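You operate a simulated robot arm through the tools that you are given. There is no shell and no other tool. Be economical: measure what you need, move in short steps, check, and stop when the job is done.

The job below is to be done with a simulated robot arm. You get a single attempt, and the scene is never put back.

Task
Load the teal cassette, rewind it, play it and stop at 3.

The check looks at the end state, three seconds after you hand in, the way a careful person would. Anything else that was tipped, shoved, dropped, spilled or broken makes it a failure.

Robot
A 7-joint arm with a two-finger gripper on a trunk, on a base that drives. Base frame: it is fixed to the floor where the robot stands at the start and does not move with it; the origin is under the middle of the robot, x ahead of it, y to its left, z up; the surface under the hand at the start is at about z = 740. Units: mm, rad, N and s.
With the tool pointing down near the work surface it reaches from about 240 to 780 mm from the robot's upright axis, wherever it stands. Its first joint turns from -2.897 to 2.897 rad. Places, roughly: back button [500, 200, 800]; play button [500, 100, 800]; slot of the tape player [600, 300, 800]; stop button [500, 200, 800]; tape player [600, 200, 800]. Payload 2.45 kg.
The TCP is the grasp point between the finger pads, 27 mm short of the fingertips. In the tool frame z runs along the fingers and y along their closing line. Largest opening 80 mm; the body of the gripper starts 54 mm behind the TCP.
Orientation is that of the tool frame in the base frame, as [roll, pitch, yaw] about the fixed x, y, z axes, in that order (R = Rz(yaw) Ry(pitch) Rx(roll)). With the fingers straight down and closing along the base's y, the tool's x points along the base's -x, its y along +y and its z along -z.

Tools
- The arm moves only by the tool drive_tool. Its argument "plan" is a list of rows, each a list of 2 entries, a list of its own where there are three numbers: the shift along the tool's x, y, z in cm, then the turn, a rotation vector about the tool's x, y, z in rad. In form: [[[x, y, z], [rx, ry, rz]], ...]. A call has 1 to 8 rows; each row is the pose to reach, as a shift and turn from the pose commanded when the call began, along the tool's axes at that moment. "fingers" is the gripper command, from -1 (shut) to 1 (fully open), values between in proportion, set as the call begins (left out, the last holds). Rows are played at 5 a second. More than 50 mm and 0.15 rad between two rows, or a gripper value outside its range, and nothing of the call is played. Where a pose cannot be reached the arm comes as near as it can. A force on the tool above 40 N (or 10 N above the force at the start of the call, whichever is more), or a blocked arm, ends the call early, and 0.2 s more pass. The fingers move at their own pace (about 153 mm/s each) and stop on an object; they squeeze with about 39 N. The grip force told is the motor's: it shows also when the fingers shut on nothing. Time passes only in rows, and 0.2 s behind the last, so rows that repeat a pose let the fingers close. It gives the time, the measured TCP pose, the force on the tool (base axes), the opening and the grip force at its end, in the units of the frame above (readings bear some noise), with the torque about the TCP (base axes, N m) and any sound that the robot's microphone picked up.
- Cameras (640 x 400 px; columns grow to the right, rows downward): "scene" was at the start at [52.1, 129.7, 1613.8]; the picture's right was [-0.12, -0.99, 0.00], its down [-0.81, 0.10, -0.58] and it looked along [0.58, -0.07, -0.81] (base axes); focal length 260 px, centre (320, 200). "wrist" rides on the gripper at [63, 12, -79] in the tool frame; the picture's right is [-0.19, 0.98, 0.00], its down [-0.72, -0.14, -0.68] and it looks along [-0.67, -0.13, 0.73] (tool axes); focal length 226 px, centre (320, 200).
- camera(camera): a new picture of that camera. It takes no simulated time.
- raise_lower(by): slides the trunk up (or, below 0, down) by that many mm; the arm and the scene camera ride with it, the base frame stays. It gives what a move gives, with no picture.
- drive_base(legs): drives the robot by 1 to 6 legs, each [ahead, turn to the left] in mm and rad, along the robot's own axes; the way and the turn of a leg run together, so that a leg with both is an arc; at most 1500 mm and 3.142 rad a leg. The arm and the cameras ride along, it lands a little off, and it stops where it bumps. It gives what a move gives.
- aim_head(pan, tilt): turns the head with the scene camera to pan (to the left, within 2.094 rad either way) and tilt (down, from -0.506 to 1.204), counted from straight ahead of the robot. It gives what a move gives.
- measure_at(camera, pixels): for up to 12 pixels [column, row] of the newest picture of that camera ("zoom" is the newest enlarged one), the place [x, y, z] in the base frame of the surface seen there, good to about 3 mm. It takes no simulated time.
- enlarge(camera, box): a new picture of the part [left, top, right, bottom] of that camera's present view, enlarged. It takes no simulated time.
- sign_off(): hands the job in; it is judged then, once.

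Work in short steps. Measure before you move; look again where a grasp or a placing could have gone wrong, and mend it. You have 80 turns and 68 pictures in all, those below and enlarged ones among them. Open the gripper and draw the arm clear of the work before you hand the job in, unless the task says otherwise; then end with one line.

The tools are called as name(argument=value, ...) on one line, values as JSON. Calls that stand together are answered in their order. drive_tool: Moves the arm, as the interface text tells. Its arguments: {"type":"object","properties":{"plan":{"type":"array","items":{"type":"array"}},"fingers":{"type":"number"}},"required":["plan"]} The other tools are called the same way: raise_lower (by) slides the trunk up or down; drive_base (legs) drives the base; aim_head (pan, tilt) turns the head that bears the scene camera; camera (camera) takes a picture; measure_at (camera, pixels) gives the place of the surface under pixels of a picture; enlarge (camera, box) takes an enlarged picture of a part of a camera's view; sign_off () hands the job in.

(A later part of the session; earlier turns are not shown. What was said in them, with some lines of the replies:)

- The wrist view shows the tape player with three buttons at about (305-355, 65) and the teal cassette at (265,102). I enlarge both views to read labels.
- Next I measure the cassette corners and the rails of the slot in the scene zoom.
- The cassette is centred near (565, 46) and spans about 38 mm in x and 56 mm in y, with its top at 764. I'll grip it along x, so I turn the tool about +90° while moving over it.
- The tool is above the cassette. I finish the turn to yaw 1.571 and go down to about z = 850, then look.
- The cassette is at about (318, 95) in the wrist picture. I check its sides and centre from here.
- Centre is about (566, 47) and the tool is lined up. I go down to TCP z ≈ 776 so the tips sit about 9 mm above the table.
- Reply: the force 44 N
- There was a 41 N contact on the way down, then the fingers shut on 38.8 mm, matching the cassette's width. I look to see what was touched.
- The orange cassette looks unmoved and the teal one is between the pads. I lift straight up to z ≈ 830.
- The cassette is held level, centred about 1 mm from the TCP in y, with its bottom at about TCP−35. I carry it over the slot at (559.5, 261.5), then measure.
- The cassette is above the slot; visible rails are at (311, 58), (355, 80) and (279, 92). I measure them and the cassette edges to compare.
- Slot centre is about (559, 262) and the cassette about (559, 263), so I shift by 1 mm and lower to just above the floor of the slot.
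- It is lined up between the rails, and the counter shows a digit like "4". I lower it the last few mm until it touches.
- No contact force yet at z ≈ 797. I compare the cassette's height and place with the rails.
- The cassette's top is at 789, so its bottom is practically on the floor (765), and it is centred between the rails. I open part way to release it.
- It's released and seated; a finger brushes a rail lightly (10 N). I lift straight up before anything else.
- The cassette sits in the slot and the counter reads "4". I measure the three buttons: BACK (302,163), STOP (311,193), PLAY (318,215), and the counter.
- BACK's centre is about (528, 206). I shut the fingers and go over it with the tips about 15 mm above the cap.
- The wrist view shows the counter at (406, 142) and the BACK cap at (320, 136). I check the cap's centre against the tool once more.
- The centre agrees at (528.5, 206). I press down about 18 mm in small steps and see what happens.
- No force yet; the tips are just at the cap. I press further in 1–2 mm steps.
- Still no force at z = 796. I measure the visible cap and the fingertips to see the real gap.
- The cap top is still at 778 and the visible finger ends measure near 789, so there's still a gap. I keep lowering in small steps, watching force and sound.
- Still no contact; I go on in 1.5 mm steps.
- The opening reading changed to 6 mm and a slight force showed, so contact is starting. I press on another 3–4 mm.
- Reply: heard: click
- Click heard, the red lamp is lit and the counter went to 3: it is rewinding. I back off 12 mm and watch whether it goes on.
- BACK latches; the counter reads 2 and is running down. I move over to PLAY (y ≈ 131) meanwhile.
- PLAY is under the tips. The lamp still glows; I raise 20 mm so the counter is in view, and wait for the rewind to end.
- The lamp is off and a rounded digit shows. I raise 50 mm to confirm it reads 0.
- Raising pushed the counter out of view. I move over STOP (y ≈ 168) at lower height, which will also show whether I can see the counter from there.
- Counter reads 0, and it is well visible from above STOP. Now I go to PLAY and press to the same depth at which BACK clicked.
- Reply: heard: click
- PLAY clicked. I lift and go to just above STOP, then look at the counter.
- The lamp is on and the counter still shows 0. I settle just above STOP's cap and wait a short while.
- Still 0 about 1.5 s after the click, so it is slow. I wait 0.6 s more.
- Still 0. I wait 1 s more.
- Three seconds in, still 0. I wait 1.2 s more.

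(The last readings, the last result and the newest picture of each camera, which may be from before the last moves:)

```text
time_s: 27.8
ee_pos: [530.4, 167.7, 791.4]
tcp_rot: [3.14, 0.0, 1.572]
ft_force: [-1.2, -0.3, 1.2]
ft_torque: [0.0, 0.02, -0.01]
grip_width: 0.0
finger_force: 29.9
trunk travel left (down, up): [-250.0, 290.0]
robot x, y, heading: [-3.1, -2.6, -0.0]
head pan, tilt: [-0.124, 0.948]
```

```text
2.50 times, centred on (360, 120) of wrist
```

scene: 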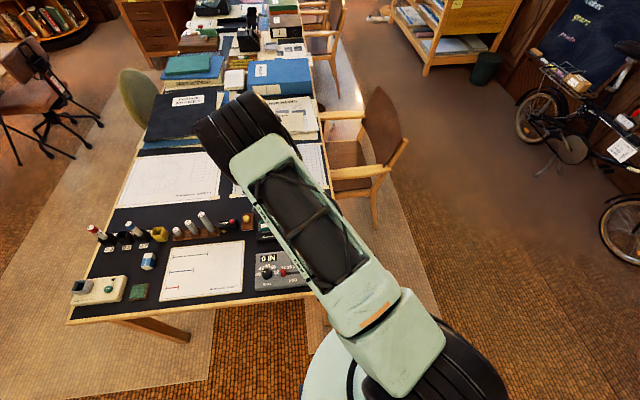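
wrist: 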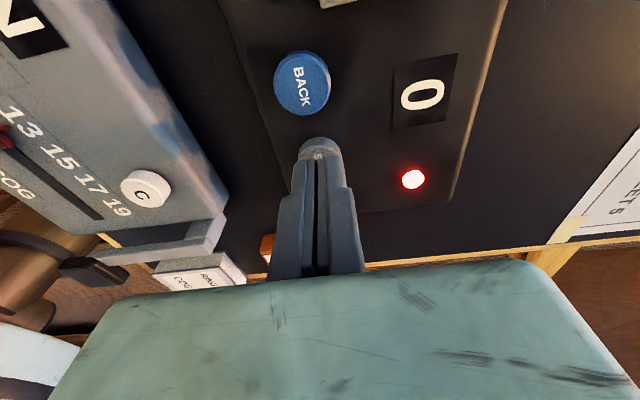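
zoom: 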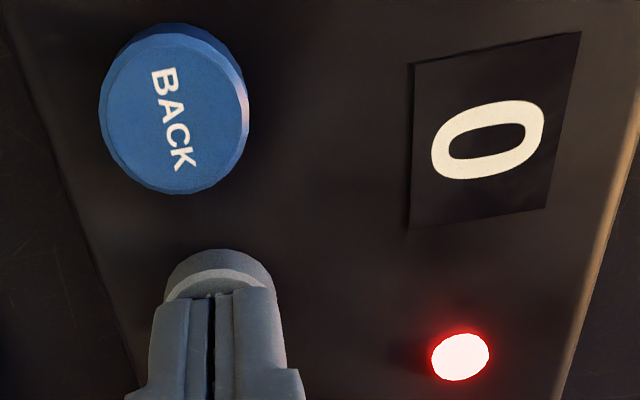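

Still 0 after 4.3 s. I wait in 1.8 s steps.

drive_tool(plan=[[[0, 0, 0], [0, 0, 0]], [[0, 0, 0], [0, 0, 0]], [[0, 0, 0], [0, 0, 0]], [[0, 0, 0], [0, 0, 0]], [[0, 0, 0], [0, 0, 0]], [[0, 0, 0], [0, 0, 0]], [[0, 0, 0], [0, 0, 0]], [[0, 0, 0], [0, 0, 0]]])

enlarge(camera="wrist", box=[240, 40, 480, 200])

```text
time_s: 29.6
ee_pos: [529.8, 169.5, 791.0]
tcp_rot: [3.14, -0.001, 1.573]
ft_force: [0.0, -0.5, 0.0]
ft_torque: [0.0, 0.01, -0.06]
grip_width: 0.2
finger_force: 29.5
trunk travel left (down, up): [-250.0, 290.0]
robot x, y, heading: [-0.3, 0.7, 0.003]
head pan, tilt: [-0.124, 0.948]
```

```text
2.50 times, centred on (360, 120) of wrist
```

zoom: 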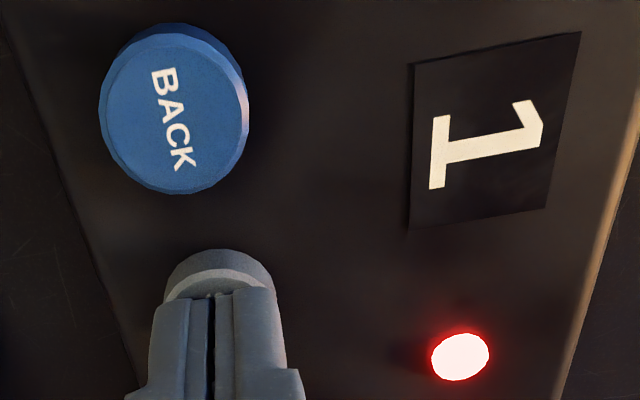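

The counter went to 1 between 27.8 and 29.6 s, so about 5 s per count. I wait 3.6 s and look.

drive_tool(plan=[[[0, 0, 0], [0, 0, 0]], [[0, 0, 0], [0, 0, 0]], [[0, 0, 0], [0, 0, 0]], [[0, 0, 0], [0, 0, 0]], [[0, 0, 0], [0, 0, 0]], [[0, 0, 0], [0, 0, 0]], [[0, 0, 0], [0, 0, 0]], [[0, 0, 0], [0, 0, 0]]])

drive_tool(plan=[[[0, 0, 0], [0, 0, 0]], [[0, 0, 0], [0, 0, 0]], [[0, 0, 0], [0, 0, 0]], [[0, 0, 0], [0, 0, 0]], [[0, 0, 0], [0, 0, 0]], [[0, 0, 0], [0, 0, 0]], [[0, 0, 0], [0, 0, 0]], [[0, 0, 0], [0, 0, 0]]])

enlarge(camera="wrist", box=[240, 40, 480, 200])

```text
time_s: 31.4
ee_pos: [530.8, 167.8, 791.3]
tcp_rot: [-3.141, 0.0, 1.571]
ft_force: [0.8, 0.9, 0.4]
ft_torque: [0.01, -0.02, 0.02]
grip_width: 0.0
finger_force: 30.0
trunk travel left (down, up): [-250.0, 290.0]
robot x, y, heading: [-4.7, -1.3, 0.001]
head pan, tilt: [-0.124, 0.948]
```

```text
time_s: 33.2
ee_pos: [529.2, 167.0, 791.2]
tcp_rot: [3.141, 0.0, 1.573]
ft_force: [-0.3, 0.0, 0.1]
ft_torque: [-0.02, 0.02, -0.02]
grip_width: 0.0
finger_force: 30.0
trunk travel left (down, up): [-250.0, 290.0]
robot x, y, heading: [-1.0, -1.0, -0.004]
head pan, tilt: [-0.124, 0.948]
```

```text
2.50 times, centred on (360, 120) of wrist
```

zoom: 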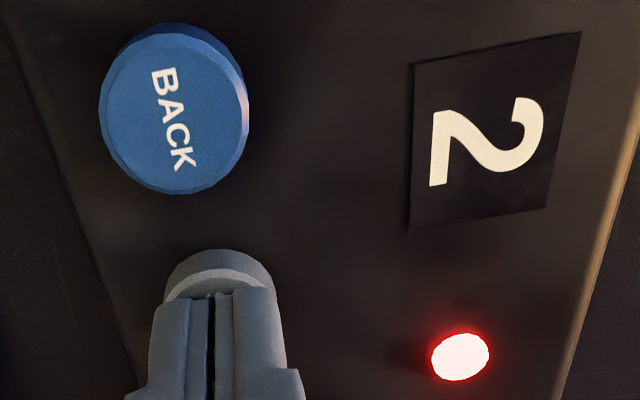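

It reads 2 at 33.2 s, so 3 is due at about 36.6–38.1 s. I wait to about 36.4 and look.

drive_tool(plan=[[[0, 0, 0], [0, 0, 0]], [[0, 0, 0], [0, 0, 0]], [[0, 0, 0], [0, 0, 0]], [[0, 0, 0], [0, 0, 0]], [[0, 0, 0], [0, 0, 0]], [[0, 0, 0], [0, 0, 0]], [[0, 0, 0], [0, 0, 0]], [[0, 0, 0], [0, 0, 0]]])

drive_tool(plan=[[[0, 0, 0], [0, 0, 0]], [[0, 0, 0], [0, 0, 0]], [[0, 0, 0], [0, 0, 0]], [[0, 0, 0], [0, 0, 0]], [[0, 0, 0], [0, 0, 0]], [[0, 0, 0], [0, 0, 0]]])

enlarge(camera="wrist", box=[240, 40, 480, 200])

```text
time_s: 35.0
ee_pos: [530.3, 167.4, 791.2]
tcp_rot: [-3.141, 0.0, 1.573]
ft_force: [0.2, -0.1, 0.8]
ft_torque: [-0.01, 0.0, 0.0]
grip_width: 0.0
finger_force: 29.8
trunk travel left (down, up): [-250.0, 290.0]
robot x, y, heading: [-0.8, -3.6, 0.001]
head pan, tilt: [-0.124, 0.948]
```

```text
time_s: 36.4
ee_pos: [530.5, 168.7, 791.3]
tcp_rot: [3.142, -0.001, 1.571]
ft_force: [-0.3, -0.8, 0.5]
ft_torque: [0.03, 0.0, 0.0]
grip_width: 0.0
finger_force: 30.2
trunk travel left (down, up): [-250.0, 290.0]
robot x, y, heading: [-0.3, 0.3, 0.001]
head pan, tilt: [-0.124, 0.948]
```

```text
2.50 times, centred on (360, 120) of wrist
```

zoom: 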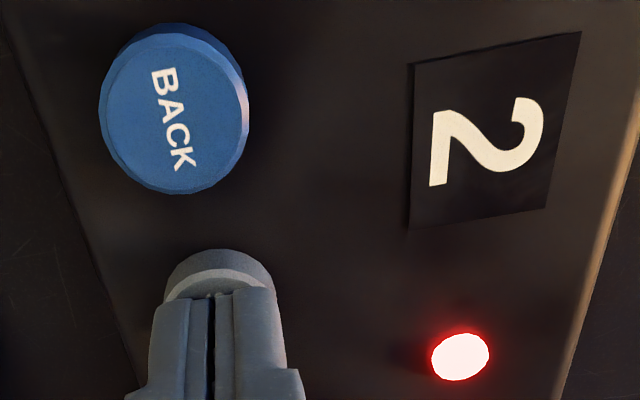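

Still 2 at 36.4 s. I wait 0.8 s.

drive_tool(plan=[[[0, 0, 0], [0, 0, 0]], [[0, 0, 0], [0, 0, 0]], [[0, 0, 0], [0, 0, 0]]])

enlarge(camera="wrist", box=[240, 40, 480, 200])

```text
time_s: 37.2
ee_pos: [529.7, 168.1, 791.1]
tcp_rot: [3.141, -0.001, 1.571]
ft_force: [0.2, 0.1, 0.3]
ft_torque: [-0.01, 0.01, 0.0]
grip_width: 0.0
finger_force: 29.9
trunk travel left (down, up): [-250.0, 290.0]
robot x, y, heading: [-0.8, -1.2, 0.004]
head pan, tilt: [-0.124, 0.948]
```

```text
2.50 times, centred on (360, 120) of wrist
```

zoom: 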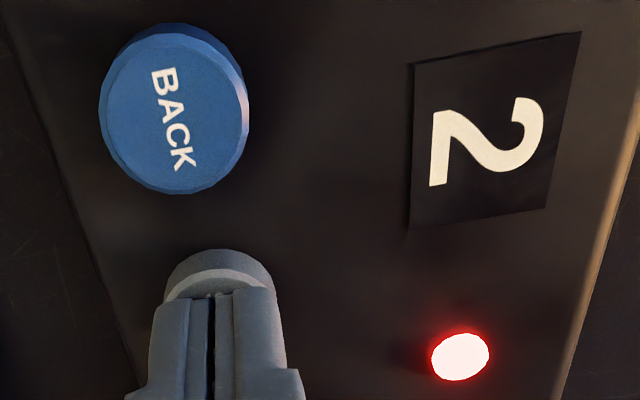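

Still 2. I wait 0.8 s more.

drive_tool(plan=[[[0, 0, 0], [0, 0, 0]], [[0, 0, 0], [0, 0, 0]], [[0, 0, 0], [0, 0, 0]]])

enlarge(camera="wrist", box=[240, 40, 480, 200])

```text
time_s: 38.0
ee_pos: [529.8, 168.1, 791.9]
tcp_rot: [3.141, 0.0, 1.572]
ft_force: [0.6, 1.2, 0.4]
ft_torque: [-0.02, 0.01, -0.01]
grip_width: 0.0
finger_force: 29.7
trunk travel left (down, up): [-250.0, 290.0]
robot x, y, heading: [-2.9, -0.1, 0.005]
head pan, tilt: [-0.124, 0.948]
```

```text
2.50 times, centred on (360, 120) of wrist
```

zoom: 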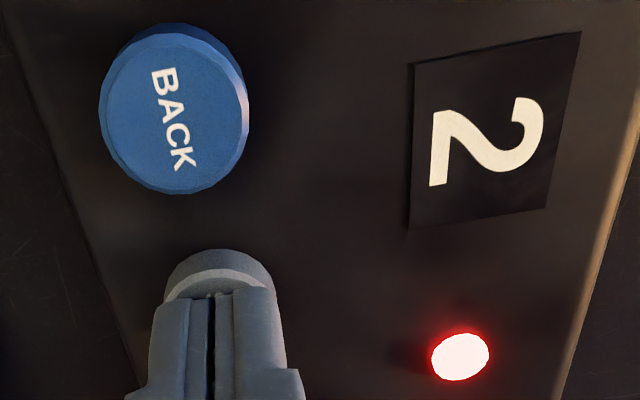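

Still 2, so the change is very near. I wait 0.6 s.

drive_tool(plan=[[[0, 0, 0], [0, 0, 0]], [[0, 0, 0], [0, 0, 0]]])

enlarge(camera="wrist", box=[240, 40, 480, 200])

```text
time_s: 38.6
ee_pos: [530.6, 167.9, 791.5]
tcp_rot: [-3.141, 0.001, 1.572]
ft_force: [0.5, 0.4, 1.4]
ft_torque: [0.0, -0.03, 0.0]
grip_width: 0.2
finger_force: 29.6
trunk travel left (down, up): [-250.0, 290.0]
robot x, y, heading: [-2.7, -3.0, -0.001]
head pan, tilt: [-0.124, 0.948]
```

```text
2.50 times, centred on (360, 120) of wrist
```

zoom: 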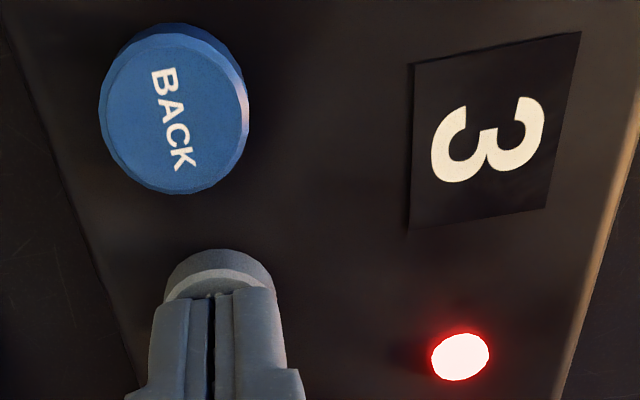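

The counter just turned to 3. I press STOP now.

drive_tool(plan=[[[0, 0, 0.4], [0, 0, 0]], [[0, 0, 0.65], [0, 0, 0]], [[0, 0, 0.82], [0, 0, 0]]])

enlarge(camera="wrist", box=[240, 40, 480, 200])

```text
time_s: 39.4
ee_pos: [529.3, 167.7, 784.4]
tcp_rot: [3.14, -0.001, 1.572]
ft_force: [-0.9, -1.9, 17.3]
ft_torque: [-0.04, 0.04, 0.01]
grip_width: 5.8
finger_force: 29.7
trunk travel left (down, up): [-250.0, 290.0]
robot x, y, heading: [-3.0, -0.3, 0.003]
head pan, tilt: [-0.124, 0.948]
heard: click
```

```text
2.50 times, centred on (360, 120) of wrist
```

zoom: 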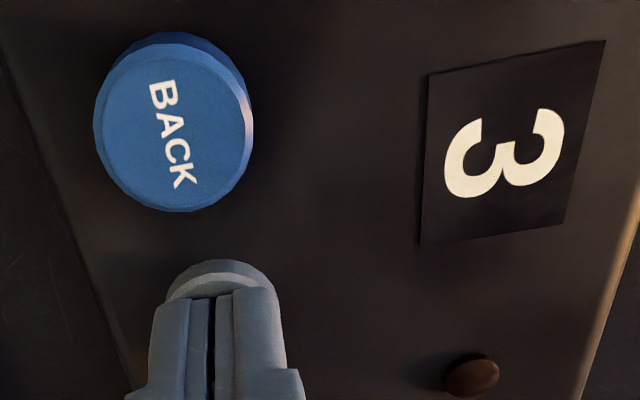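

STOP clicked, the lamp is off and the counter holds 3. I lift well clear, away from the player.

drive_tool(plan=[[[0, 0, -2], [0, 0, 0]], [[0, 0, -6], [0, 0, 0]], [[0, 0, -10.5], [0, 0, 0]], [[0, 0, -15], [0, 0, 0]], [[0, 0, -19], [0, 0, 0]]])

drive_tool(plan=[[[4, 0, 0], [0, 0, 0]], [[8, 0, 0], [0, 0, 0]], [[12, 0, 0], [0, 0, 0]], [[12, 0, 0], [0, 0, 0]]], fingers=1)

camera(camera="wrist")

camera(camera="scene")

```text
time_s: 40.6
ee_pos: [528.4, 167.1, 974.9]
tcp_rot: [3.141, -0.001, 1.573]
ft_force: [0.8, -1.0, 0.3]
ft_torque: [0.02, -0.01, -0.02]
grip_width: 0.1
finger_force: 30.1
trunk travel left (down, up): [-250.0, 290.0]
robot x, y, heading: [-1.5, 4.7, -0.002]
head pan, tilt: [-0.124, 0.948]
```

```text
time_s: 41.6
ee_pos: [532.1, 287.8, 974.7]
tcp_rot: [3.141, -0.001, 1.573]
ft_force: [0.0, -0.3, 0.5]
ft_torque: [0.05, 0.02, -0.02]
grip_width: 80.1
finger_force: 0.0
trunk travel left (down, up): [-250.0, 290.0]
robot x, y, heading: [-1.2, -1.5, -0.0]
head pan, tilt: [-0.124, 0.948]
```

```text
24 pictures are left
```

wrist: 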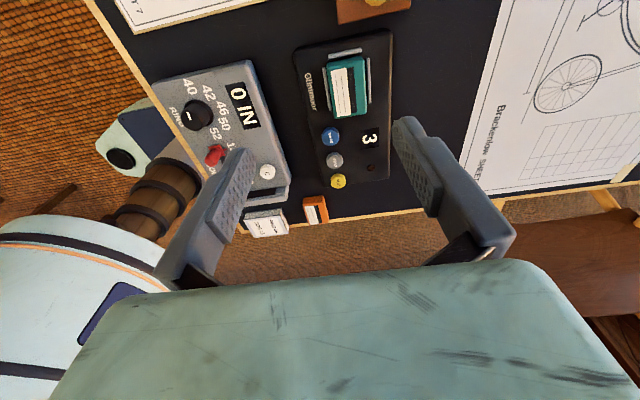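

```text
23 pictures are left
```

scene: 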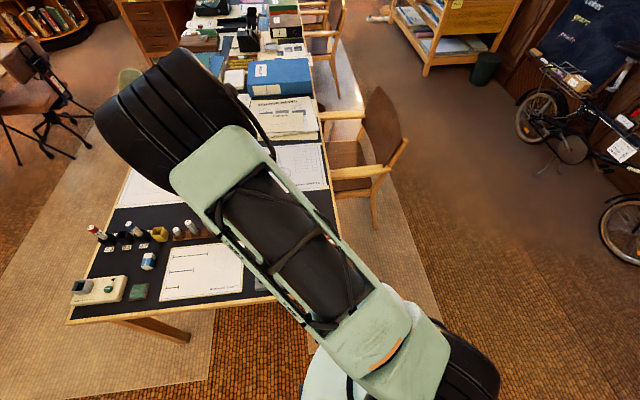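

The counter at (369, 138) reads 3 with the lamp off, the teal cassette is in the slot, and the other things are where they were. The gripper is open and clear, so I hand in.

sign_off()

```text
The job is handed in.
```

The teal cassette is loaded; I rewound it to 0, played it, and stopped it with the counter at 3.
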